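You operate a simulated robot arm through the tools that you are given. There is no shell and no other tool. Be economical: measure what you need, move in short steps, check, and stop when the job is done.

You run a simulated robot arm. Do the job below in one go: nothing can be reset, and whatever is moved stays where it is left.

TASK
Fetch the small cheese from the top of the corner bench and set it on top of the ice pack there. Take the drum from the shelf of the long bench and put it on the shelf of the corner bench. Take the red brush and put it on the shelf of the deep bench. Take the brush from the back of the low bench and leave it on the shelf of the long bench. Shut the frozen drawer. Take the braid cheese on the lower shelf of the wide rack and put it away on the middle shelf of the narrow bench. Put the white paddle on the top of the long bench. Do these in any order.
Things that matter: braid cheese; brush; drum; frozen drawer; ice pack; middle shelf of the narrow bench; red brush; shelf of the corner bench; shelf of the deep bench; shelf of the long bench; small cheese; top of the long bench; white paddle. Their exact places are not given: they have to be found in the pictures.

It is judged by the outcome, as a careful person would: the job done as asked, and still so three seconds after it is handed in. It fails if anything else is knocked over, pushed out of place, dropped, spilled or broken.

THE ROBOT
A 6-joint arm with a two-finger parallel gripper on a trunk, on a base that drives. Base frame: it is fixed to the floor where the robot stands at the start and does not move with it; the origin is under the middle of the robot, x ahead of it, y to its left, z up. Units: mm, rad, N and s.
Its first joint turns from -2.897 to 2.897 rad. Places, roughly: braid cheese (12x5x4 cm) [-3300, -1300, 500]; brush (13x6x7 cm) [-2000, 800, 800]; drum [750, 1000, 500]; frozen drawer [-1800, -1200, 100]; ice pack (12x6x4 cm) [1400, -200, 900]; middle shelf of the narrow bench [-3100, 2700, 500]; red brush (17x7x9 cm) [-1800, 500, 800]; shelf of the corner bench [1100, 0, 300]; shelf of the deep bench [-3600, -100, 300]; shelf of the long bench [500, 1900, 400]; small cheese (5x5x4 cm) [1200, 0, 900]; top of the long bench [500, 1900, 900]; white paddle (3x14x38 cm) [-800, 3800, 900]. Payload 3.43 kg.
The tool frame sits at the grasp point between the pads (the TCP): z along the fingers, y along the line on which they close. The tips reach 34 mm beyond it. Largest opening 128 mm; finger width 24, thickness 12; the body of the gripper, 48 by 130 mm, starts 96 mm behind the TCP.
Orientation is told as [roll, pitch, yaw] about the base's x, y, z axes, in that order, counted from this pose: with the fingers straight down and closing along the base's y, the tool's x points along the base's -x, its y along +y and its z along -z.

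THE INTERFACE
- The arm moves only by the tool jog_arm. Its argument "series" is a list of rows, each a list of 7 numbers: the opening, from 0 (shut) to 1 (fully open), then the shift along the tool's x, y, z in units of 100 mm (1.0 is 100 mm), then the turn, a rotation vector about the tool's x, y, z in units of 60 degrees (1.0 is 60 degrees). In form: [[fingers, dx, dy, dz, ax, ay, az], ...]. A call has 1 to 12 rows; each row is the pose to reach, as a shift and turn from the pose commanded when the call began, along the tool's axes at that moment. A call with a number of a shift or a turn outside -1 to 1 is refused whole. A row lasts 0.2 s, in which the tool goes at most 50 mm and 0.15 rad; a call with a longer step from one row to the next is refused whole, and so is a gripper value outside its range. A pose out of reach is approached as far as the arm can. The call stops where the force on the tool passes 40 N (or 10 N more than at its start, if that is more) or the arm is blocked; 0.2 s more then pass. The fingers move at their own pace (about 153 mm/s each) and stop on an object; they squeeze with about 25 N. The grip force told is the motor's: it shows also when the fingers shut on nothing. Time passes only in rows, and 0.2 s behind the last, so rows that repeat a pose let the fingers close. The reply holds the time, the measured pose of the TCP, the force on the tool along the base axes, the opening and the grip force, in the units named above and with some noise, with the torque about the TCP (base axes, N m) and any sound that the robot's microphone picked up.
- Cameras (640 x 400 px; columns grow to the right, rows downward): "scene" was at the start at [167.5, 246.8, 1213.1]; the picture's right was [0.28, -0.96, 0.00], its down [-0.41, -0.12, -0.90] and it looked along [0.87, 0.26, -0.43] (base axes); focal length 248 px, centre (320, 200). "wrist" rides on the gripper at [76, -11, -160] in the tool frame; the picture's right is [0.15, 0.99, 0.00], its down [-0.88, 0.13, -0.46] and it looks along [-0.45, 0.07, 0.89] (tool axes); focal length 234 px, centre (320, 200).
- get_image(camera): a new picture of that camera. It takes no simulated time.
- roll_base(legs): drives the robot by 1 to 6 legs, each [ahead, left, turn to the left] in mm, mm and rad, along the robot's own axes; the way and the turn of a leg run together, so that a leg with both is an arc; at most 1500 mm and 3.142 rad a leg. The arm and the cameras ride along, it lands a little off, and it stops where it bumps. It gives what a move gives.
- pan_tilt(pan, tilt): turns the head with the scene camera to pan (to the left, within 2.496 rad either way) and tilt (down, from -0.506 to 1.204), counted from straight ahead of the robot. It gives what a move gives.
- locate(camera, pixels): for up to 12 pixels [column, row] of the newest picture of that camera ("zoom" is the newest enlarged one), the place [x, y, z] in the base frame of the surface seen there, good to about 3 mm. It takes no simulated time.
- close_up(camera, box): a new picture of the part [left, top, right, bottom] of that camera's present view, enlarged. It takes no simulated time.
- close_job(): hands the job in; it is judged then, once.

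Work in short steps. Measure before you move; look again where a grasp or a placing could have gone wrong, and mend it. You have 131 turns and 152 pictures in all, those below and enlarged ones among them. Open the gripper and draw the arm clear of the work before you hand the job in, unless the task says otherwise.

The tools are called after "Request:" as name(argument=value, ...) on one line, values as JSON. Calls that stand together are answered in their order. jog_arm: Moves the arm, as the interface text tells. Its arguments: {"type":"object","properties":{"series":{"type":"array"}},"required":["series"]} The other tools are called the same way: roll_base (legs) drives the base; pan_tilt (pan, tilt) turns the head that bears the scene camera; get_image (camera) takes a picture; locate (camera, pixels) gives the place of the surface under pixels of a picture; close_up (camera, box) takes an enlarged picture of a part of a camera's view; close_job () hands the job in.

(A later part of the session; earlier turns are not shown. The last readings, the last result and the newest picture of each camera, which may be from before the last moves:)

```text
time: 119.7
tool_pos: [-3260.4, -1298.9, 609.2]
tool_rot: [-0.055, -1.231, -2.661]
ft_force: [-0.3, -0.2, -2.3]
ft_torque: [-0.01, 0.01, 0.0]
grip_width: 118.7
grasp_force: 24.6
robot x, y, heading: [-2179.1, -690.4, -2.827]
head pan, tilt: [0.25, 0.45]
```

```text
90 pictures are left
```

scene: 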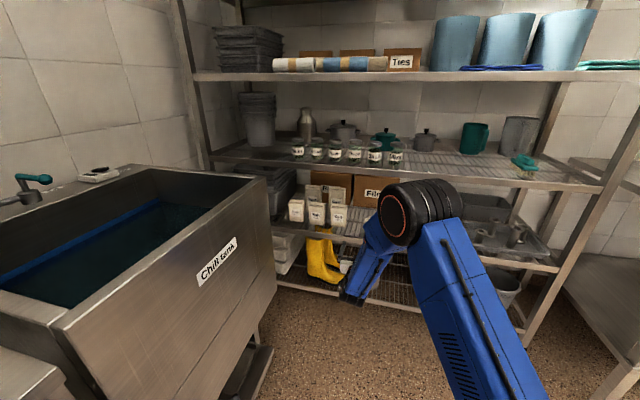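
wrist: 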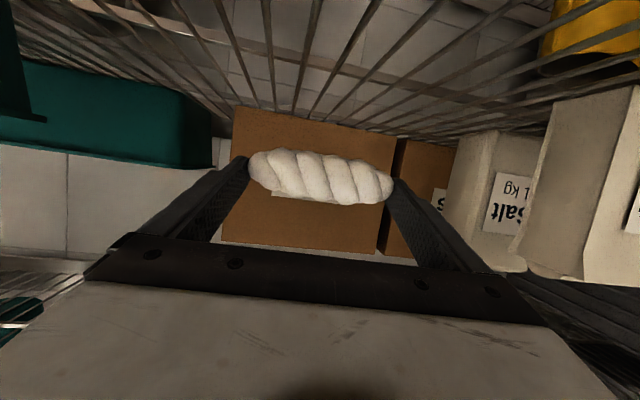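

Braid held (118.7 mm). I back straight out of the rack, fold the arm in by 270 mm, and look toward the right for the way to the narrow bench.

Request:
roll_base(legs=[[-420, 0, 0]])

Request:
jog_arm(series=[[0.3, 0.1, 0, -0.28, 0, 0, 0], [0.3, 0.2, 0, -0.56, 0, 0, 0], [0.3, 0.3, 0, -0.84, 0, 0, 0], [0.3, 0.3, 0, -0.95, 0, 0, 0]])

Request:
jog_arm(series=[[0.3, 0.05, 0, -0.3, 0, 0, 0], [0.3, 0.1, 0, -0.6, 0, 0, 0], [0.3, 0.15, 0, -0.9, 0, 0, 0], [0.3, 0.15, 0, -1, 0, 0, 0]])

Request:
pan_tilt(pan=-1.2, tilt=0.4)

Request:
get_image(camera="scene")

```text
time: 122.3
tool_pos: [-2855.6, -1158.8, 610.3]
tool_rot: [-0.056, -1.231, -2.666]
ft_force: [-0.1, 0.3, -0.9]
ft_torque: [-0.01, -0.03, -0.01]
grip_width: 118.8
grasp_force: 25.4
robot x, y, heading: [-1766.1, -561.6, -2.829]
head pan, tilt: [0.25, 0.45]
```

```text
time: 123.3
tool_pos: [-2764.0, -1118.5, 612.5]
tool_rot: [-0.058, -1.232, -2.667]
ft_force: [-0.7, 0.4, -1.5]
ft_torque: [0.01, -0.04, 0.03]
grip_width: 118.9
grasp_force: 25.1
robot x, y, heading: [-1768.7, -557.4, -2.83]
head pan, tilt: [0.25, 0.45]
```

```text
time: 124.3
tool_pos: [-2673.7, -1077.1, 634.2]
tool_rot: [-0.055, -1.23, -2.667]
ft_force: [-0.5, -0.5, -1.5]
ft_torque: [-0.01, -0.01, -0.01]
grip_width: 118.6
grasp_force: 25.0
robot x, y, heading: [-1766.9, -562.1, -2.825]
head pan, tilt: [0.25, 0.45]
```

```text
time: 125.9
tool_pos: [-2673.5, -1077.4, 632.7]
tool_rot: [-0.055, -1.232, -2.667]
ft_force: [0.4, 0.3, -0.8]
ft_torque: [-0.01, -0.01, -0.02]
grip_width: 118.6
grasp_force: 24.4
robot x, y, heading: [-1768.3, -559.8, -2.827]
head pan, tilt: [-1.201, 0.4]
```

```text
89 pictures are left
```

scene: 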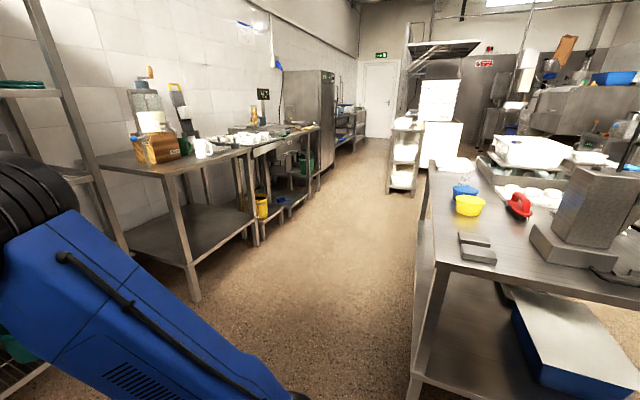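

The red brush is on the low bench at (519,206); the corridor runs beyond. I locate corridor limits and the candidate narrow bench past the fridge.

Request:
locate(camera="scene", pixels=[[192, 285], [255, 240], [350, 135], [358, 150], [390, 190], [414, 190], [305, 170], [436, 260], [433, 165], [519, 206], [405, 140], [330, 150]])

Request:
close_up(camera="scene", box=[290, 80, 450, 200])

Request:
close_up(camera="scene", box=[430, 130, 640, 260])

```text
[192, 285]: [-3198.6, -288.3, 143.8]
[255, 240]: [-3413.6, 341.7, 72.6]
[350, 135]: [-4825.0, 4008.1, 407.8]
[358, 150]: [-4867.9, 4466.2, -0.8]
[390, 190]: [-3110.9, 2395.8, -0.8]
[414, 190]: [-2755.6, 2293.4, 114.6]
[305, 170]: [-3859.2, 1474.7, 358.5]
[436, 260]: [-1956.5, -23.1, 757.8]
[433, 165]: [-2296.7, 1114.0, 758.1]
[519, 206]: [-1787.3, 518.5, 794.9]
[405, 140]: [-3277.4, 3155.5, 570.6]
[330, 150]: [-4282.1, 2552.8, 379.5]
```

```text
3.33 times, centred on (370, 140) of scene
```

zoom: 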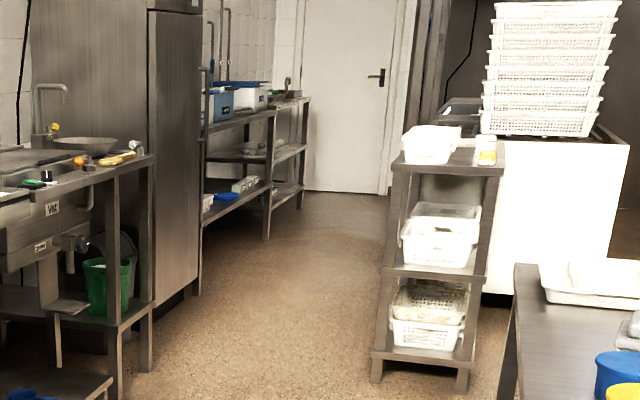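

```text
3.05 times, centred on (535, 195) of scene
```

zoom: 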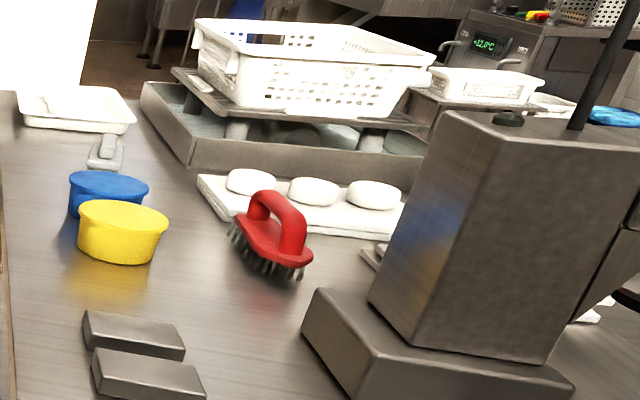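

The narrow bench is the three-shelf stand near (-3100,2400)–(-2755,2290). I go around: ahead, turn right, shift left into the corridor and drive along it.

Request:
roll_base(legs=[[250, 0, 0], [0, 0, -1.57], [0, 250, 0], [1300, 0, 0], [500, 0, 0]])

Request:
pan_tilt(pan=-0.25, tilt=0.5)

Request:
get_image(camera="scene")

```text
time: 141.7
tool_pos: [-3374.4, 1885.9, 633.4]
tool_rot: [-0.055, -1.232, 2.062]
ft_force: [-0.4, 0.1, -1.3]
ft_torque: [0.0, -0.01, -0.03]
grip_width: 118.7
grasp_force: 25.1
robot x, y, heading: [-2840.5, 992.0, 1.903]
head pan, tilt: [-1.201, 0.4]
```

```text
time: 142.9
tool_pos: [-3373.9, 1886.4, 634.2]
tool_rot: [-0.056, -1.232, 2.063]
ft_force: [-1.0, 0.4, -1.6]
ft_torque: [0.03, 0.01, 0.01]
grip_width: 118.7
grasp_force: 24.8
robot x, y, heading: [-2837.6, 991.9, 1.902]
head pan, tilt: [-0.25, 0.499]
```

```text
86 pictures are left
```

scene: 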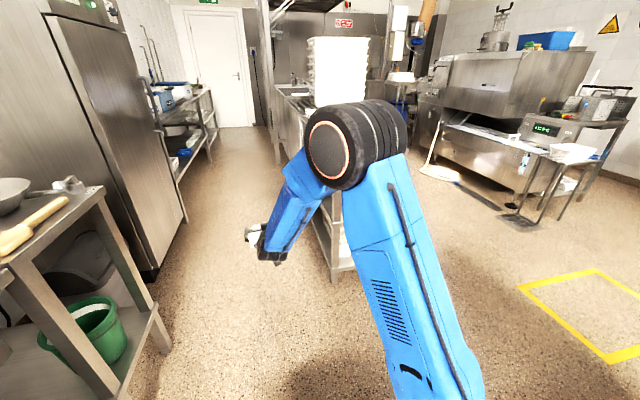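

The narrow bench is hidden behind the arm. I look right to see how far the island reaches and view the bench by panning with a zoom.

Request:
pan_tilt(pan=-1.5, tilt=0.6)

Request:
get_image(camera="scene")

Request:
pan_tilt(pan=0.15, tilt=0.45)

Request:
get_image(camera="scene")

```text
time: 144.3
tool_pos: [-3374.4, 1886.3, 633.0]
tool_rot: [-0.055, -1.234, 2.063]
ft_force: [-0.3, 0.1, -2.3]
ft_torque: [-0.01, 0.03, 0.0]
grip_width: 118.7
grasp_force: 25.3
robot x, y, heading: [-2841.2, 990.9, 1.895]
head pan, tilt: [-1.499, 0.6]
```

```text
85 pictures are left
```

scene: 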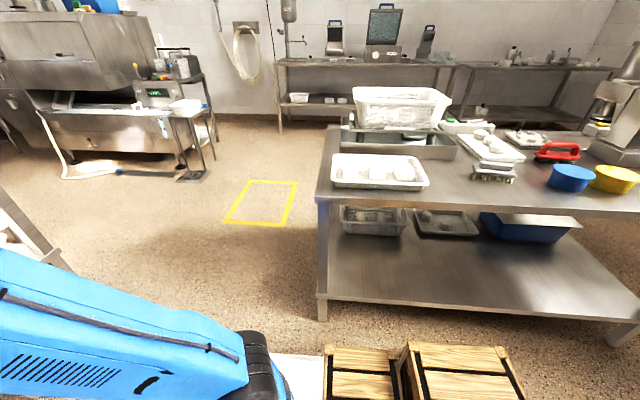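

```text
time: 146.0
tool_pos: [-3374.5, 1886.0, 633.2]
tool_rot: [-0.056, -1.233, 2.062]
ft_force: [-0.3, 0.5, -1.1]
ft_torque: [-0.02, -0.03, -0.02]
grip_width: 118.5
grasp_force: 25.0
robot x, y, heading: [-2841.4, 989.6, 1.901]
head pan, tilt: [0.15, 0.45]
```

```text
84 pictures are left
```

scene: 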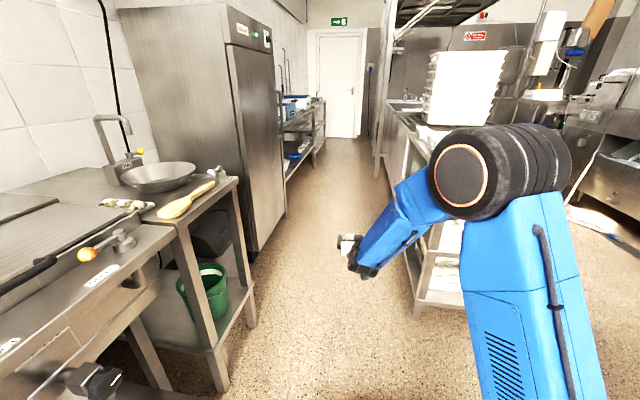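

The island ends about level with the robot. I swing the arm to the robot's right by 400 mm (yaw straightened), then shift right 140 mm and look at the narrow bench with both cameras.

Request:
jog_arm(series=[[0.3, 0, -0.33, 0, 0.03, 0, 0.012], [0.3, 0, -0.66, 0, 0.06, 0, 0.024], [0.3, 0, -1, 0, 0.096, 0, 0.035]])

Request:
jog_arm(series=[[0.3, 0, -0.33, 0, 0, 0, 0], [0.3, 0, -0.66, 0, 0, 0, 0], [0.3, 0, -1, 0, 0, 0, 0]])

Request:
jog_arm(series=[[0.3, 0, -0.33, 0, 0, 0, 0], [0.3, 0, -0.66, 0, 0, 0, 0], [0.3, 0, -1, 0, 0, 0, 0]])

Request:
jog_arm(series=[[0.3, 0, -0.33, 0, 0, 0, 0], [0.3, 0, -0.66, 0, 0, 0, 0], [0.3, 0, -1, 0, 0, 0, 0]])

Request:
get_image(camera="wrist")

Request:
get_image(camera="scene")

```text
time: 146.8
tool_pos: [-3284.2, 1929.3, 636.5]
tool_rot: [-0.051, -1.234, 1.954]
ft_force: [-0.1, 0.0, -0.8]
ft_torque: [-0.04, -0.03, 0.0]
grip_width: 118.4
grasp_force: 24.8
robot x, y, heading: [-2839.8, 987.1, 1.903]
head pan, tilt: [0.15, 0.45]
```

```text
time: 147.6
tool_pos: [-3195.1, 1959.5, 637.3]
tool_rot: [-0.063, -1.229, 1.953]
ft_force: [-0.3, 0.4, -0.9]
ft_torque: [-0.04, -0.03, 0.01]
grip_width: 118.7
grasp_force: 24.7
out of reach, approached as far as the arm can: row 3
robot x, y, heading: [-2843.4, 991.7, 1.904]
head pan, tilt: [0.15, 0.45]
```

```text
time: 148.4
tool_pos: [-3155.9, 1966.9, 639.1]
tool_rot: [0.043, -1.234, 1.787]
ft_force: [-1.0, -0.1, -1.7]
ft_torque: [-0.02, 0.01, -0.05]
grip_width: 118.7
grasp_force: 24.9
out of reach, approached as far as the arm can: row 1, 2, 3
robot x, y, heading: [-2841.8, 994.8, 1.904]
head pan, tilt: [0.15, 0.45]
```

```text
time: 149.2
tool_pos: [-3108.2, 1973.0, 642.2]
tool_rot: [0.046, -1.226, 1.724]
ft_force: [0.0, -0.2, -1.0]
ft_torque: [0.02, 0.0, 0.0]
grip_width: 118.7
grasp_force: 25.0
out of reach, approached as far as the arm can: row 1, 2, 3
robot x, y, heading: [-2840.1, 991.5, 1.901]
head pan, tilt: [0.15, 0.45]
```

```text
83 pictures are left
```

wrist: 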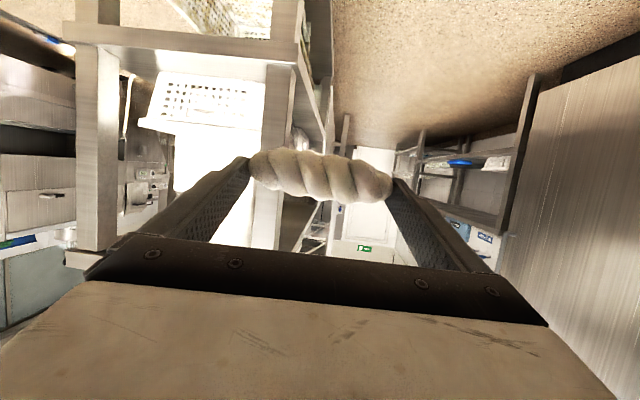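

```text
82 pictures are left
```

scene: 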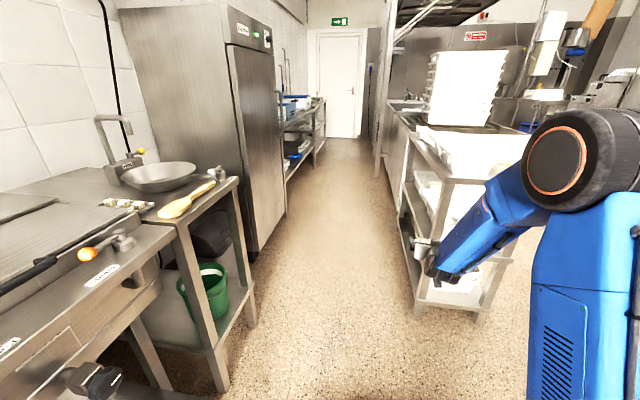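

I enlarge the narrow bench to find free space on its middle shelf.

Request:
close_up(camera="scene", box=[370, 100, 530, 320])

Request:
close_up(camera="wrist", box=[60, 0, 340, 200])

Request:
locate(camera="wrist", pixels=[[180, 45], [150, 30], [285, 80], [300, 60], [95, 150], [190, 95], [210, 140], [285, 190], [320, 125], [240, 85], [205, 62], [145, 120]])

```text
1.82 times, centred on (450, 210) of scene
```

zoom: 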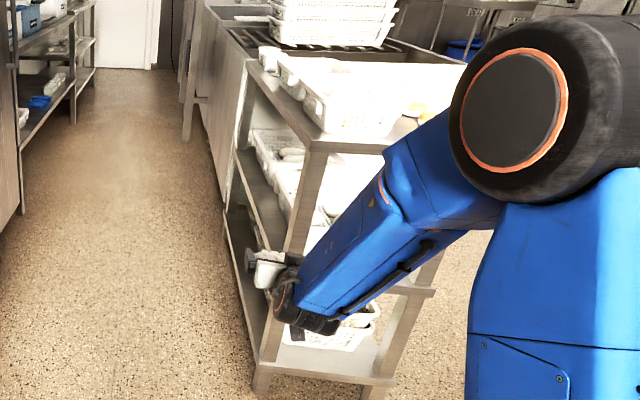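

```text
2.00 times, centred on (200, 100) of wrist
```

zoom: 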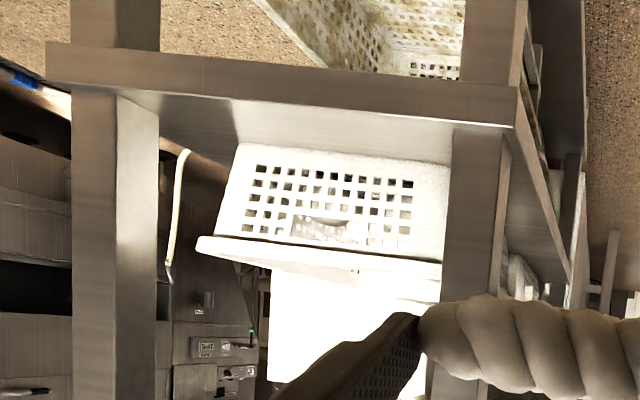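

```text
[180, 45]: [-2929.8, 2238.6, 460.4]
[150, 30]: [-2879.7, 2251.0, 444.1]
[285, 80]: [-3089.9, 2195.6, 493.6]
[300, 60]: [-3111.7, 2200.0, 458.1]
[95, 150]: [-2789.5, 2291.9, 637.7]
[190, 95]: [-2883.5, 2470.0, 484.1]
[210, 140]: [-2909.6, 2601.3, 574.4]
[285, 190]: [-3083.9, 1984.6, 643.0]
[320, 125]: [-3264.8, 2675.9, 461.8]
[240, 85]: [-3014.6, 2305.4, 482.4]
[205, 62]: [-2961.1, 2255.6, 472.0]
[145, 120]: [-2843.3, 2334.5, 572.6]
```

The middle shelf (z≈482) has ~200 mm free in front of its basket, between posts at x≈-3090 and -2790. The arm was past its reach to the right, so I bring the command back 100 mm with a little right yaw, and turn the base slightly right instead.

Request:
jog_arm(series=[[0.3, 0, 0.33, 0, 0.05, 0, 0.018], [0.3, 0, 0.66, 0, 0.1, 0, 0.036], [0.3, 0, 1, 0, 0.14, 0, 0.05], [0.3, 0, 1, 0, 0.14, 0, 0.05]])

Request:
roll_base(legs=[[0, 0, -0.13]])

Request:
jog_arm(series=[[0.3, 0.3, 0, 0.11, 0, 0, 0], [0.3, 0.6, 0, 0.22, 0, 0, 0], [0.3, 0.89, 0, 0.32, 0, 0, 0]])

Request:
get_image(camera="wrist")

```text
time: 150.2
tool_pos: [-3202.9, 1955.3, 642.8]
tool_rot: [0.043, -1.222, 1.57]
ft_force: [0.4, 0.6, -2.1]
ft_torque: [-0.02, 0.02, -0.02]
grip_width: 118.6
grasp_force: 24.8
robot x, y, heading: [-2839.4, 988.2, 1.906]
head pan, tilt: [0.15, 0.45]
```

```text
time: 151.2
tool_pos: [-3072.3, 1995.2, 642.6]
tool_rot: [0.043, -1.224, 1.435]
ft_force: [0.1, -0.6, -1.4]
ft_torque: [-0.01, -0.02, 0.0]
grip_width: 118.4
grasp_force: 24.6
robot x, y, heading: [-2843.2, 993.2, 1.768]
head pan, tilt: [0.15, 0.45]
```

```text
time: 152.0
tool_pos: [-3073.7, 1994.1, 547.7]
tool_rot: [0.046, -1.224, 1.435]
ft_force: [-0.6, 0.3, -0.4]
ft_torque: [-0.05, 0.02, -0.02]
grip_width: 118.9
grasp_force: 25.2
robot x, y, heading: [-2844.5, 989.8, 1.771]
head pan, tilt: [0.15, 0.45]
```

```text
79 pictures are left
```

wrist: 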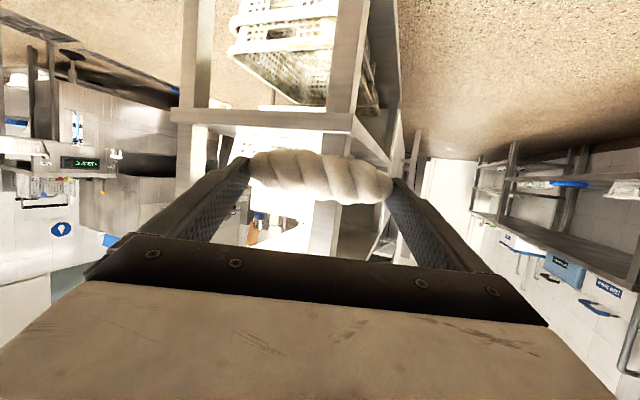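

Commands re-anchor to the measured pose, good. I yaw the tool left 0.22 rad toward the bench's axis, and shift the base right 165, ahead 150, then check.

Request:
jog_arm(series=[[0.3, 0, 0, 0, -0.1, 0, -0.035], [0.3, 0, 0, 0, -0.2, 0, -0.07], [0.3, 0, 0, 0, -0.2, 0, -0.07]])

Request:
roll_base(legs=[[0, -165, 0], [150, 0, 0]])

Request:
get_image(camera="wrist")

Request:
locate(camera="wrist", pixels=[[200, 110], [300, 110], [240, 130], [260, 110], [180, 100], [380, 110], [300, 60], [230, 140], [220, 120], [340, 130]])

```text
time: 152.8
tool_pos: [-3077.2, 1995.3, 552.2]
tool_rot: [0.02, -1.222, 1.676]
ft_force: [-0.1, 0.0, -1.3]
ft_torque: [-0.01, 0.03, 0.0]
grip_width: 118.7
grasp_force: 24.8
out of reach, approached as far as the arm can: row 2, 3
robot x, y, heading: [-2842.7, 990.6, 1.769]
head pan, tilt: [0.15, 0.45]
```

```text
time: 155.2
tool_pos: [-2947.7, 2174.3, 551.7]
tool_rot: [0.019, -1.224, 1.675]
ft_force: [-0.3, -0.2, -2.3]
ft_torque: [0.01, 0.0, -0.02]
grip_width: 118.5
grasp_force: 24.5
robot x, y, heading: [-2713.0, 1167.6, 1.766]
head pan, tilt: [0.15, 0.45]
```

```text
78 pictures are left
```

wrist: 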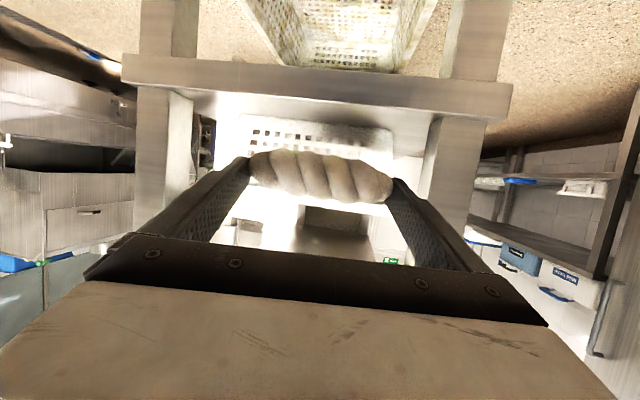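

```text
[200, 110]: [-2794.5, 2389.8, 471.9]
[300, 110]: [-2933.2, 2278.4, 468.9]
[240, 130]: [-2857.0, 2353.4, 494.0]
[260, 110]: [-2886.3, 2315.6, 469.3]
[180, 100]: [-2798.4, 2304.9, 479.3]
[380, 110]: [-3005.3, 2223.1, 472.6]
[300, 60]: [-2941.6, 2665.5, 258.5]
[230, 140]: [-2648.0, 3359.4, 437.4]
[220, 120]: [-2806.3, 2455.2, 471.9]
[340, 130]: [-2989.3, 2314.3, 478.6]
```

Good view: shelf z≈471, free depth ~87 mm between edge and basket, posts well apart. I roll ahead 95 mm and right 10 to bring the braid over the free strip.

Request:
roll_base(legs=[[93, -10, 0]])

Request:
get_image(camera="wrist")

Request:
locate(camera="wrist", pixels=[[260, 125], [370, 135], [320, 130], [310, 60], [310, 75], [310, 90], [310, 100], [310, 110], [270, 145], [355, 155]])

```text
time: 156.4
tool_pos: [-2954.5, 2269.0, 551.3]
tool_rot: [0.02, -1.224, 1.675]
ft_force: [-0.5, 0.0, -0.8]
ft_torque: [-0.03, -0.01, 0.02]
grip_width: 118.4
grasp_force: 24.8
robot x, y, heading: [-2722.5, 1261.0, 1.772]
head pan, tilt: [0.15, 0.45]
```

```text
77 pictures are left
```

wrist: 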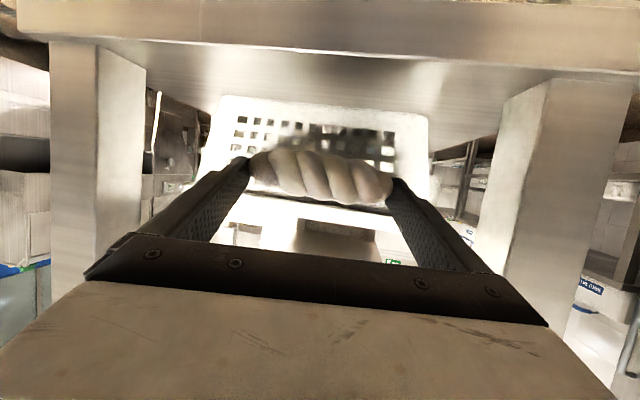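

```text
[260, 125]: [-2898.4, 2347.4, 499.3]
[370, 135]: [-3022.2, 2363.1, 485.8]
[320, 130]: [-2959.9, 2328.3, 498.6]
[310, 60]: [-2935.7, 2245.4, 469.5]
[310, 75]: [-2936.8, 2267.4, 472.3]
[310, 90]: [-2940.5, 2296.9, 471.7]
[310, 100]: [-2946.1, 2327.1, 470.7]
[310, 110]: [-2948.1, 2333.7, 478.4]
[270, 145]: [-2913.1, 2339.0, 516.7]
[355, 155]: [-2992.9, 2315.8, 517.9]
```

Braid is over the strip (edge y≈2241, basket ≈2327 here). I lower 41 mm gently and read the force.

Request:
jog_arm(series=[[0.3, 0.15, 0, 0.055, 0, 0, 0], [0.3, 0.3, 0, 0.11, 0, 0, 0], [0.3, 0.35, 0, 0.127, 0, 0, 0], [0.3, 0.385, 0, 0.14, 0, 0, 0], [0.3, 0.385, 0, 0.14, 0, 0, 0]])

Request:
get_image(camera="wrist")

```text
time: 157.6
tool_pos: [-2961.2, 2271.3, 516.5]
tool_rot: [-0.026, -1.222, 1.712]
ft_force: [-0.2, 0.2, -0.6]
ft_torque: [-0.02, 0.01, -0.04]
grip_width: 118.7
grasp_force: 24.8
out of reach, approached as far as the arm can: row 2, 3, 4, 5
robot x, y, heading: [-2719.8, 1264.6, 1.767]
head pan, tilt: [0.15, 0.45]
```

```text
76 pictures are left
```

wrist: 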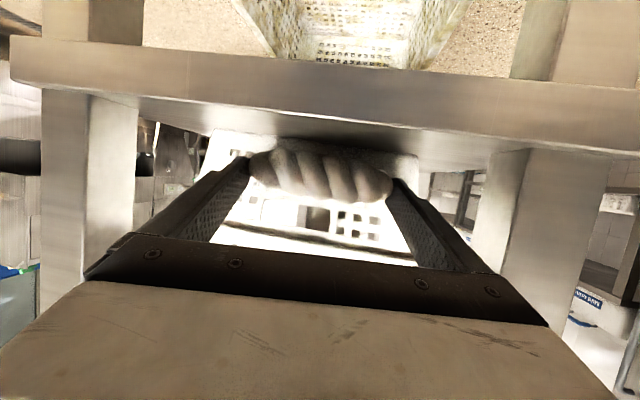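

Not yet in contact; I lower another ~9 mm.

Request:
jog_arm(series=[[0.3, 0.04, 0, 0.015, 0, 0, 0], [0.3, 0.08, 0, 0.03, 0, 0, 0], [0.3, 0.1, 0, 0.035, 0, 0, 0], [0.3, 0.1, 0, 0.035, 0, 0, 0]])

Request:
close_up(camera="wrist", box=[200, 90, 440, 240])

```text
time: 158.6
tool_pos: [-2965.3, 2273.5, 511.7]
tool_rot: [-0.024, -1.219, 1.711]
ft_force: [-0.2, 0.3, -1.9]
ft_torque: [-0.02, -0.01, -0.02]
grip_width: 118.7
grasp_force: 25.4
out of reach, approached as far as the arm can: row 1, 2, 3, 4
robot x, y, heading: [-2722.9, 1265.7, 1.768]
head pan, tilt: [0.15, 0.45]
```

```text
2.67 times, centred on (320, 165) of wrist
```

zoom: 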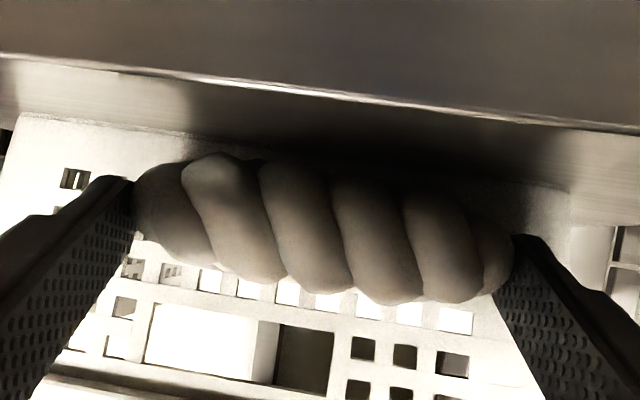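

About 4 mm remain. I go down a little more, yielding some yaw to the right where the arm is free.

Request:
jog_arm(series=[[0.3, 0.02, 0, 0.005, 0.03, 0, 0.01], [0.3, 0.04, 0, 0.01, 0.06, 0, 0.02], [0.3, 0.06, 0, 0.015, 0.08, 0, 0.03], [0.3, 0.06, 0, 0.015, 0.08, 0, 0.03]])

```text
time: 159.6
tool_pos: [-2966.4, 2272.2, 505.1]
tool_rot: [0.026, -1.223, 1.581]
ft_force: [1.5, -1.5, -0.5]
ft_torque: [-0.01, 0.06, 0.09]
grip_width: 118.3
grasp_force: 25.4
robot x, y, heading: [-2716.1, 1264.3, 1.765]
head pan, tilt: [0.15, 0.45]
```

Contact felt. I open fully, and lift straight up 70 mm to clear the braid's ends.

Request:
jog_arm(series=[[0.7, 0, 0, 0, 0, 0, 0], [1, 0, 0, 0, 0, 0, 0], [1, 0, 0, 0, 0, 0, 0], [1, -0.15, 0, -0.055, 0, 0, 0], [1, -0.4, 0, -0.15, 0, 0, 0], [1, -0.66, 0, -0.24, 0, 0, 0]])

Request:
get_image(camera="wrist")

```text
time: 161.0
tool_pos: [-2967.3, 2271.5, 574.9]
tool_rot: [0.02, -1.222, 1.585]
ft_force: [-0.1, 0.9, -4.5]
ft_torque: [-0.08, -0.3, 0.03]
grip_width: 128.2
grasp_force: 0.0
robot x, y, heading: [-2718.9, 1264.6, 1.769]
head pan, tilt: [0.15, 0.45]
```

```text
74 pictures are left
```

wrist: 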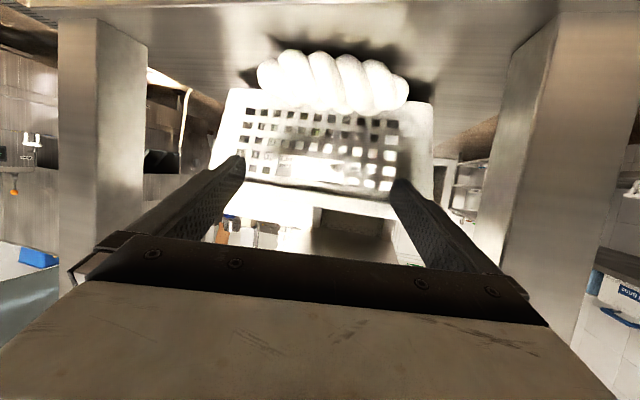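

The braid lies on the middle shelf. A slight downward force shows (something above touching), so I lower 12 mm and back out.

Request:
jog_arm(series=[[1, 0.11, 0, 0.04, 0, 0, 0], [1, 0.11, 0, 0.04, 0, 0, 0]])

Request:
roll_base(legs=[[-150, 0, 0]])

Request:
get_image(camera="wrist")

```text
time: 161.6
tool_pos: [-2965.3, 2271.9, 562.3]
tool_rot: [0.024, -1.224, 1.582]
ft_force: [0.3, -0.9, -4.5]
ft_torque: [-0.05, -0.31, 0.0]
grip_width: 128.3
grasp_force: 0.2
robot x, y, heading: [-2722.5, 1263.0, 1.769]
head pan, tilt: [0.15, 0.45]
```

```text
time: 162.9
tool_pos: [-2937.1, 2122.5, 563.8]
tool_rot: [0.022, -1.223, 1.585]
ft_force: [0.0, 0.4, -0.1]
ft_torque: [0.0, 0.0, 0.01]
grip_width: 128.2
grasp_force: 0.1
robot x, y, heading: [-2691.8, 1116.9, 1.771]
head pan, tilt: [0.15, 0.45]
```

```text
73 pictures are left
```

wrist: 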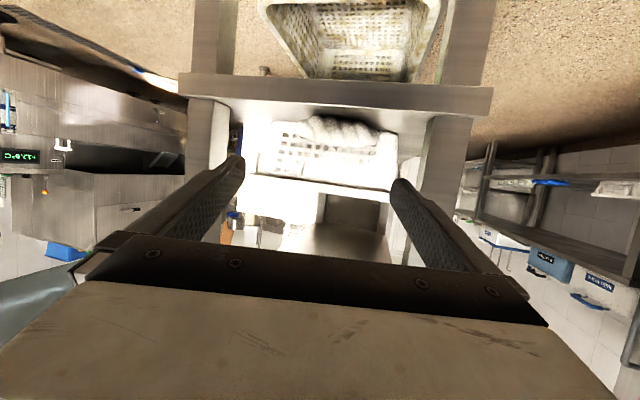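

The braid looks settled; I zoom to confirm it and the basket are in order.

Request:
close_up(camera="wrist", box=[190, 60, 470, 235])

Request:
locate(camera="wrist", pixels=[[340, 130], [270, 140], [395, 150], [330, 175], [300, 180], [360, 130], [310, 125]])

```text
2.29 times, centred on (330, 148) of wrist
```

zoom: 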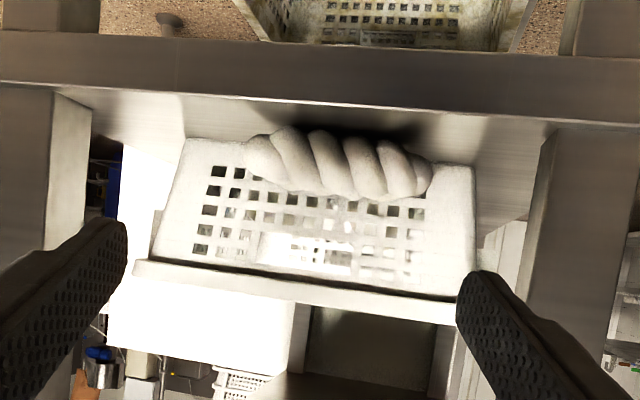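

```text
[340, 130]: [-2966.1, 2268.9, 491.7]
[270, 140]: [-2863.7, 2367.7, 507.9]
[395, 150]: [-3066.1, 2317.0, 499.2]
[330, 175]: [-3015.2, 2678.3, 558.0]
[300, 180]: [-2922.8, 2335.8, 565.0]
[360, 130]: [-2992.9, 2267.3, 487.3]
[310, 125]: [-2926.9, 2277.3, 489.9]
```

Braid and basket are fine. Next the brushes: I back along the corridor beside the low bench, turn the tool down and raise it, then turn to face the bench.

Request:
roll_base(legs=[[-860, 130, 0]])

Request:
jog_arm(series=[[0.7, -0.06, 0, -0.13, 0, 0.14, 0], [0.7, -0.12, 0, -0.26, 0, 0.28, 0], [0.7, -0.18, 0, -0.39, 0, 0.42, 0], [0.7, -0.24, 0, -0.52, 0, 0.56, 0], [0.7, -0.3, 0, -0.65, 0, 0.7, 0], [0.7, -0.36, 0, -0.78, 0, 0.84, 0], [0.7, -0.42, 0, -0.9, 0, 0.98, 0]])

Request:
jog_arm(series=[[0.7, -0.07, 0, -0.33, 0, 0.1, 0], [0.7, -0.14, 0, -0.66, 0, 0.19, 0], [0.7, -0.2, 0, -1, 0, 0.19, 0]])

Request:
jog_arm(series=[[0.7, 0, 0, -0.4, 0, 0, 0], [0.7, 0, 0, -0.8, 0, 0, 0], [0.7, 0, 0, -1, 0, 0, 0]])

Request:
jog_arm(series=[[0.7, 0, 0, -0.4, 0, 0, 0], [0.7, 0, 0, -0.8, 0, 0, 0], [0.7, 0, 0, -1, 0, 0, 0]])

Request:
jog_arm(series=[[0.7, 0, 0, -0.4, 0, 0, 0], [0.7, 0, 0, -0.8, 0, 0, 0], [0.7, 0, 0, -1, 0, 0, 0]])

Request:
pan_tilt(pan=-1.3, tilt=0.5)

Request:
get_image(camera="scene")

```text
time: 167.5
tool_pos: [-2893.9, 1261.5, 563.3]
tool_rot: [0.023, -1.223, 1.582]
ft_force: [-1.1, -0.5, 0.7]
ft_torque: [0.0, -0.01, -0.01]
grip_width: 128.2
grasp_force: 0.1
robot x, y, heading: [-2649.7, 255.0, 1.768]
head pan, tilt: [0.15, 0.45]
```

```text
time: 169.1
tool_pos: [-2890.3, 1193.0, 633.4]
tool_rot: [0.009, -0.195, 1.605]
ft_force: [-0.3, -0.8, 0.2]
ft_torque: [0.0, 0.01, -0.01]
grip_width: 89.7
grasp_force: 0.0
robot x, y, heading: [-2646.6, 255.4, 1.768]
head pan, tilt: [0.15, 0.45]
```

```text
time: 169.9
tool_pos: [-2889.9, 1192.2, 735.9]
tool_rot: [0.007, 0.004, 1.604]
ft_force: [0.1, -0.4, -0.5]
ft_torque: [0.01, 0.02, -0.02]
grip_width: 89.7
grasp_force: 0.0
robot x, y, heading: [-2649.2, 256.8, 1.768]
head pan, tilt: [0.15, 0.45]
```

```text
time: 170.7
tool_pos: [-2889.6, 1192.9, 835.9]
tool_rot: [0.007, 0.001, 1.604]
ft_force: [0.3, -0.2, -0.4]
ft_torque: [-0.03, 0.02, 0.02]
grip_width: 89.4
grasp_force: 0.0
robot x, y, heading: [-2644.9, 254.6, 1.768]
head pan, tilt: [0.15, 0.45]
```

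```text
time: 171.5
tool_pos: [-2888.9, 1191.0, 936.9]
tool_rot: [0.009, 0.003, 1.604]
ft_force: [-0.7, -0.1, 0.1]
ft_torque: [-0.05, 0.0, -0.02]
grip_width: 89.3
grasp_force: 0.0
robot x, y, heading: [-2648.5, 258.7, 1.767]
head pan, tilt: [0.15, 0.45]
```

```text
time: 172.3
tool_pos: [-2886.9, 1193.4, 1036.6]
tool_rot: [0.006, 0.002, 1.604]
ft_force: [-0.4, 0.1, 0.0]
ft_torque: [-0.02, 0.03, 0.0]
grip_width: 89.6
grasp_force: 0.0
robot x, y, heading: [-2648.3, 254.0, 1.767]
head pan, tilt: [0.15, 0.45]
```

```text
time: 173.9
tool_pos: [-2886.1, 1193.7, 1036.5]
tool_rot: [0.007, 0.002, 1.603]
ft_force: [0.2, -1.2, 0.2]
ft_torque: [-0.01, 0.02, 0.0]
grip_width: 89.7
grasp_force: 0.0
robot x, y, heading: [-2649.6, 251.3, 1.769]
head pan, tilt: [-1.3, 0.499]
```

```text
71 pictures are left
```

scene: 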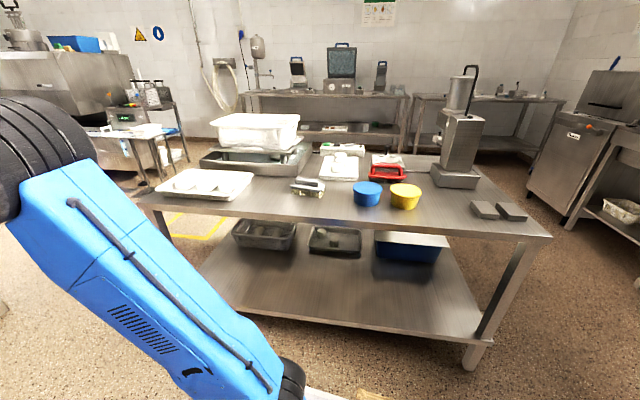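

Both brushes are visible: the red at (387,172), the grey/white one at (307,187). I zoom and locate them and nearby things.

Request:
close_up(camera="scene", box=[270, 130, 430, 230])

Request:
locate(camera="scene", pixels=[[387, 163], [376, 175], [402, 175], [307, 184], [293, 188], [321, 190], [460, 115], [472, 70], [260, 120], [256, 150], [143, 205], [548, 235]])

```text
4.00 times, centred on (350, 180) of scene
```

zoom: 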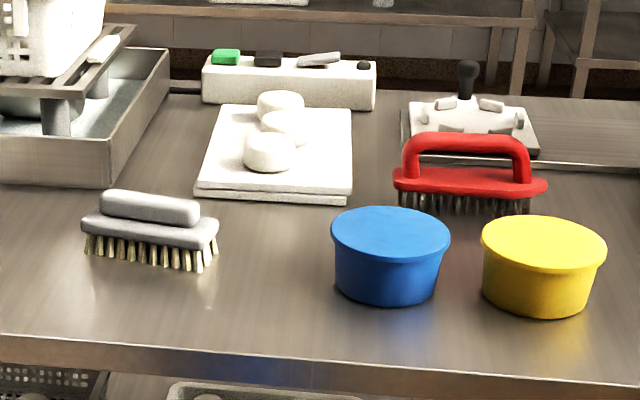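

```text
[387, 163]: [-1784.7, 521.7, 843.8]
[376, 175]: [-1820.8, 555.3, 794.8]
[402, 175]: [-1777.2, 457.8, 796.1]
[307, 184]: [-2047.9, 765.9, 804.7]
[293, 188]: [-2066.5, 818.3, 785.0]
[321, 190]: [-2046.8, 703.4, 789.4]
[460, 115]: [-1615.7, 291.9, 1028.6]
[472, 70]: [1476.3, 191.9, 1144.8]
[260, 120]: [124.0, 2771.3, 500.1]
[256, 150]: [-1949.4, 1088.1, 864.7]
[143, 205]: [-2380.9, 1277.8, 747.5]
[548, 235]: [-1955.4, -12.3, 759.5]
```

Red brush: handle top z≈844, centre ≈(-1795,508), length along angle −1.15 rad. I turn to face the bench, align behind it, yaw the tool −1.29 so the fingers close across the handle, and lower to ~930.

Request:
locate(camera="zoom", pixels=[[390, 225], [335, 235], [448, 240], [543, 235], [465, 140], [415, 145], [520, 145], [470, 180], [400, 185], [540, 188]])

Request:
roll_base(legs=[[0, 0, -1.457], [-77, -65, 0]])

Request:
jog_arm(series=[[0.5, 0, 0, 0, 0, 0, 0.13], [0.5, 0, 0, 0, 0, 0, 0.26], [0.5, 0, 0, 0, 0, 0, 0.39], [0.5, 0, 0, 0, 0, 0, 0.52], [0.5, 0, 0, 0, 0, 0, 0.65], [0.5, 0, 0, 0.3, 0, 0, 0.78], [0.5, 0, 0, 0.6, 0, 0, 0.91]])

Request:
jog_arm(series=[[0.5, 0, 0, 0.15, 0, 0, 0.12], [0.5, 0, 0, 0.3, 0, 0, 0.24], [0.5, 0, 0, 0.45, 0, 0, 0.32]])

Request:
get_image(camera="wrist")

```text
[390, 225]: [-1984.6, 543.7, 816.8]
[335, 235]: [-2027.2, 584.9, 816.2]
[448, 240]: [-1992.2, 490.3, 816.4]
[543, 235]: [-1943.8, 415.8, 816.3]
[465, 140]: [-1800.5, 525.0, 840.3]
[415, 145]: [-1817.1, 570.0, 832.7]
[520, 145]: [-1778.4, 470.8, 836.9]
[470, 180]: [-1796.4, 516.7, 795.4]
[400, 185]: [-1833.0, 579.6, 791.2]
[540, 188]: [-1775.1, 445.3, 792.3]
```

```text
time: 178.6
tool_pos: [-1796.2, 503.9, 1036.0]
tool_rot: [0.009, 0.002, 0.137]
ft_force: [0.7, 0.3, 0.5]
ft_torque: [0.01, 0.03, 0.04]
grip_width: 89.6
grasp_force: 0.1
robot x, y, heading: [-2705.6, 167.2, 0.299]
head pan, tilt: [-1.3, 0.499]
```

```text
time: 180.2
tool_pos: [-1797.2, 504.5, 976.5]
tool_rot: [0.003, 0.007, -0.817]
ft_force: [-0.3, -0.3, -0.6]
ft_torque: [-0.02, -0.03, 0.03]
grip_width: 64.1
grasp_force: 0.0
robot x, y, heading: [-2704.1, 169.2, 0.299]
head pan, tilt: [-1.3, 0.499]
```

```text
time: 181.0
tool_pos: [-1797.8, 505.5, 931.1]
tool_rot: [0.002, 0.01, -1.153]
ft_force: [-0.7, 0.1, -0.9]
ft_torque: [-0.03, -0.01, -0.04]
grip_width: 64.1
grasp_force: 0.1
robot x, y, heading: [-2699.1, 168.8, 0.299]
head pan, tilt: [-1.3, 0.499]
```

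```text
69 pictures are left
```

wrist: 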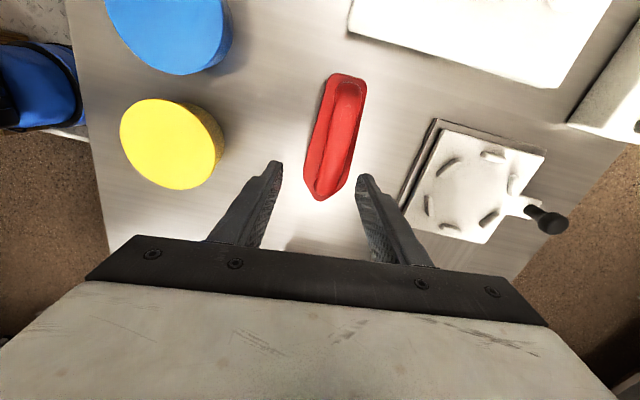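

The brush is nearly aligned with the tool. I locate the handle's centreline.

Request:
locate(camera="wrist", pixels=[[347, 95], [340, 120], [336, 140], [332, 160], [325, 185], [346, 82], [322, 140], [352, 140]])

```text
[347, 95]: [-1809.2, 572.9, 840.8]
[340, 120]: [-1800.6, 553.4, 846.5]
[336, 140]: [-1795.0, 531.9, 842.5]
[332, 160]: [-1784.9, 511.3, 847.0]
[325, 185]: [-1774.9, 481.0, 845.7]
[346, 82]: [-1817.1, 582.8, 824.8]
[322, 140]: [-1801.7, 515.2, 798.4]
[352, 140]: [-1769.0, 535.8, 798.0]
```

Handle centre ≈(-1790,526), top 846. I shift onto it, descend to z≈838, and close.

Request:
jog_arm(series=[[0.5, 0.155, 0.156, 0, 0, 0, 0.06], [0.5, 0.155, 0.156, 0.4, 0, 0, 0.06], [0.5, 0.155, 0.156, 0.75, 0, 0, 0.06], [0.5, 0.155, 0.156, 0.93, 0, 0, 0.06], [0, 0.155, 0.156, 0.93, 0, 0, 0.06], [0, 0.155, 0.156, 0.93, 0, 0, 0.06], [0, 0.155, 0.156, 0.93, 0, 0, 0.06]])

Request:
get_image(camera="wrist")

```text
time: 182.6
tool_pos: [-1790.0, 523.8, 838.7]
tool_rot: [0.0, 0.008, -1.213]
ft_force: [0.0, 0.2, -0.3]
ft_torque: [0.02, 0.0, -0.01]
grip_width: 25.3
grasp_force: 25.5
robot x, y, heading: [-2702.8, 166.6, 0.299]
head pan, tilt: [-1.3, 0.499]
```

```text
68 pictures are left
```

wrist: 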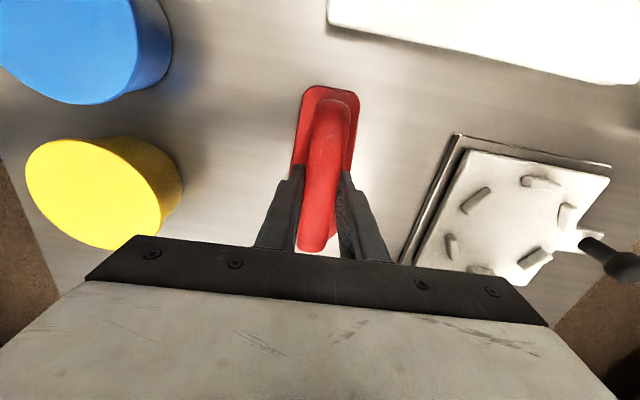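

Held at 25 mm. I lift 200 mm, then draw the arm back 200 mm.

Request:
jog_arm(series=[[0, 0, 0, -0.2, 0, 0, 0], [0, 0, 0, -0.6, 0, 0, 0], [0, 0, 0, -1, 0, 0, 0]])

Request:
jog_arm(series=[[0, 0, 0, -0.4, 0, 0, 0], [0, 0, 0, -0.8, 0, 0, 0], [0, 0, 0, -1, 0, 0, 0]])

Request:
jog_arm(series=[[0, 0, -0.4, 0, 0, 0, 0], [0, 0, -0.8, 0, 0, 0, 0], [0, 0, -1, 0, 0, 0, 0]])

Request:
jog_arm(series=[[0, 0, -0.4, 0, 0, 0, 0], [0, 0, -0.8, 0, 0, 0, 0], [0, 0, -1, 0, 0, 0, 0]])

Request:
pan_tilt(pan=-2.4, tilt=0.6)

Request:
get_image(camera="scene")

Request:
get_image(camera="wrist")

```text
time: 183.4
tool_pos: [-1789.1, 524.6, 937.9]
tool_rot: [0.0, 0.006, -1.213]
ft_force: [0.3, 0.1, -1.1]
ft_torque: [-0.03, 0.05, 0.0]
grip_width: 25.3
grasp_force: 24.8
robot x, y, heading: [-2707.4, 168.2, 0.3]
head pan, tilt: [-1.3, 0.499]
```

```text
time: 184.2
tool_pos: [-1789.6, 524.7, 1038.7]
tool_rot: [0.001, 0.01, -1.213]
ft_force: [0.5, 0.4, -1.5]
ft_torque: [-0.02, 0.03, 0.01]
grip_width: 25.6
grasp_force: 25.1
robot x, y, heading: [-2706.7, 166.1, 0.301]
head pan, tilt: [-1.3, 0.499]
```

```text
time: 185.0
tool_pos: [-1881.6, 488.8, 1040.0]
tool_rot: [-0.002, 0.007, -1.213]
ft_force: [0.2, 0.9, -1.8]
ft_torque: [-0.03, 0.05, -0.01]
grip_width: 25.2
grasp_force: 25.5
robot x, y, heading: [-2704.1, 167.5, 0.3]
head pan, tilt: [-1.3, 0.499]
```

```text
time: 185.8
tool_pos: [-1975.6, 454.6, 1038.0]
tool_rot: [0.001, 0.009, -1.213]
ft_force: [-0.2, 0.0, -1.9]
ft_torque: [-0.06, 0.05, 0.0]
grip_width: 25.4
grasp_force: 25.1
robot x, y, heading: [-2707.1, 169.7, 0.299]
head pan, tilt: [-1.3, 0.499]
```

```text
time: 187.1
tool_pos: [-1975.0, 454.2, 1039.1]
tool_rot: [-0.002, 0.009, -1.213]
ft_force: [0.2, -0.5, -1.2]
ft_torque: [0.01, 0.01, 0.0]
grip_width: 25.3
grasp_force: 25.0
robot x, y, heading: [-2705.0, 166.7, 0.295]
head pan, tilt: [-2.4, 0.6]
```

```text
67 pictures are left
```

scene: 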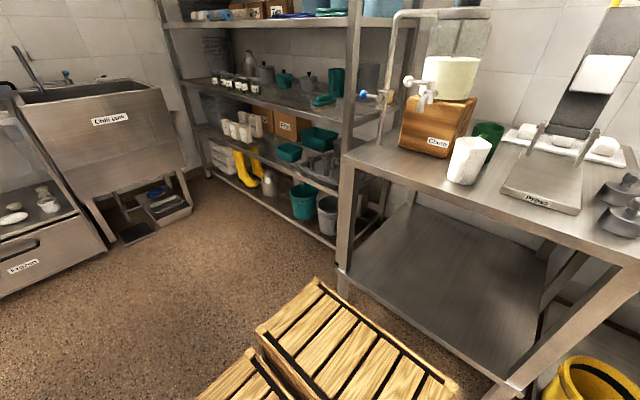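

```text
66 pictures are left
```

wrist: 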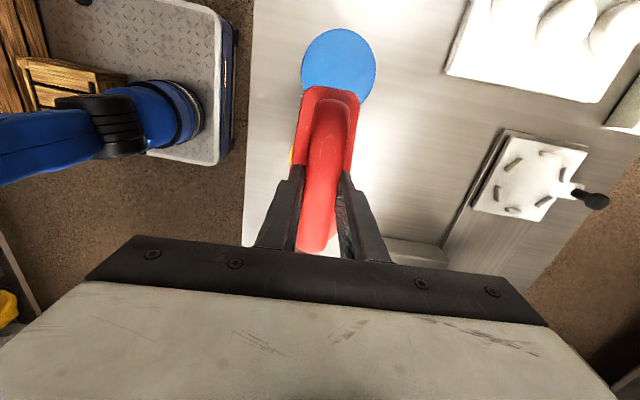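

The deep bench is behind, with an empty shelf (and the frozen drawer is visibly shut). I measure its shelf and top.

Request:
locate(camera="scene", pixels=[[345, 160], [620, 250], [345, 172], [600, 252], [342, 270], [505, 388], [440, 260], [500, 300], [520, 260], [345, 290], [340, 265], [420, 215]])

```text
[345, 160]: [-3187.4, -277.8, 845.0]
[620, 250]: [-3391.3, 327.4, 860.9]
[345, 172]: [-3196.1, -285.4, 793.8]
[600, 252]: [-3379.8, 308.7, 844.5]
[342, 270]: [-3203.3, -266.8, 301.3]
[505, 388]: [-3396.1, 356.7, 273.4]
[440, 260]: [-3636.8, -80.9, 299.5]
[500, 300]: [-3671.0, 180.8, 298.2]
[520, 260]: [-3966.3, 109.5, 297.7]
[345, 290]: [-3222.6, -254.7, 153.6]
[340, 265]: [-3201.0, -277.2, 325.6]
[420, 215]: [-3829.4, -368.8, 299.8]
```

Deep bench: front edge n≈−3125, t −706…−1346, shelf z 299. I draw the arm in 100 mm more, go south past the island, turn round counter-clockwise there, and come back in front of the deep bench.

Request:
jog_arm(series=[[0, 0, -0.4, 0, 0, 0, 0], [0, 0, -0.8, 0, 0, 0, 0], [0, 0, -1, 0, 0, 0, 0]])

Request:
roll_base(legs=[[0, -924, 0], [175, 0, 0], [0, 0, 1.57], [0, 0, 1.565]])

Request:
pan_tilt(pan=-0.5, tilt=0.5)

Request:
get_image(camera="scene")

```text
time: 187.9
tool_pos: [-2069.4, 421.0, 1037.7]
tool_rot: [-0.001, 0.008, -1.213]
ft_force: [-0.5, 0.8, -0.8]
ft_torque: [-0.02, 0.03, 0.03]
grip_width: 25.3
grasp_force: 25.1
robot x, y, heading: [-2706.7, 170.8, 0.304]
head pan, tilt: [-2.4, 0.6]
```

```text
time: 201.5
tool_pos: [-2887.5, -927.4, 1039.3]
tool_rot: [0.0, 0.009, 1.952]
ft_force: [-0.6, -0.1, -1.2]
ft_torque: [0.0, -0.02, 0.01]
grip_width: 25.5
grasp_force: 25.0
robot x, y, heading: [-2257.0, -661.2, -2.813]
head pan, tilt: [-2.4, 0.6]
```

```text
time: 203.4
tool_pos: [-2886.2, -928.3, 1038.0]
tool_rot: [0.001, 0.009, 1.953]
ft_force: [-0.4, 0.7, -1.4]
ft_torque: [0.01, -0.01, 0.01]
grip_width: 25.1
grasp_force: 24.9
robot x, y, heading: [-2256.4, -662.5, -2.818]
head pan, tilt: [-0.499, 0.499]
```

```text
65 pictures are left
```

scene: 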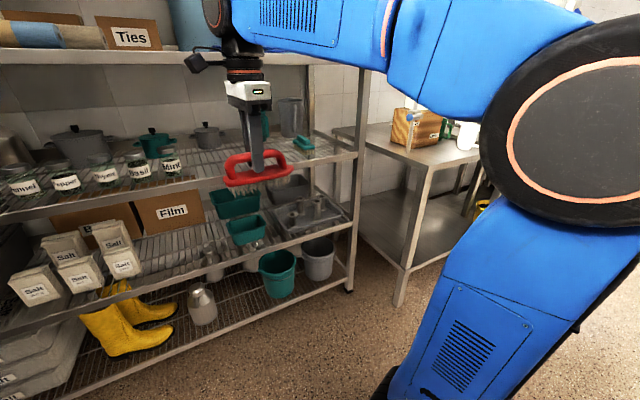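

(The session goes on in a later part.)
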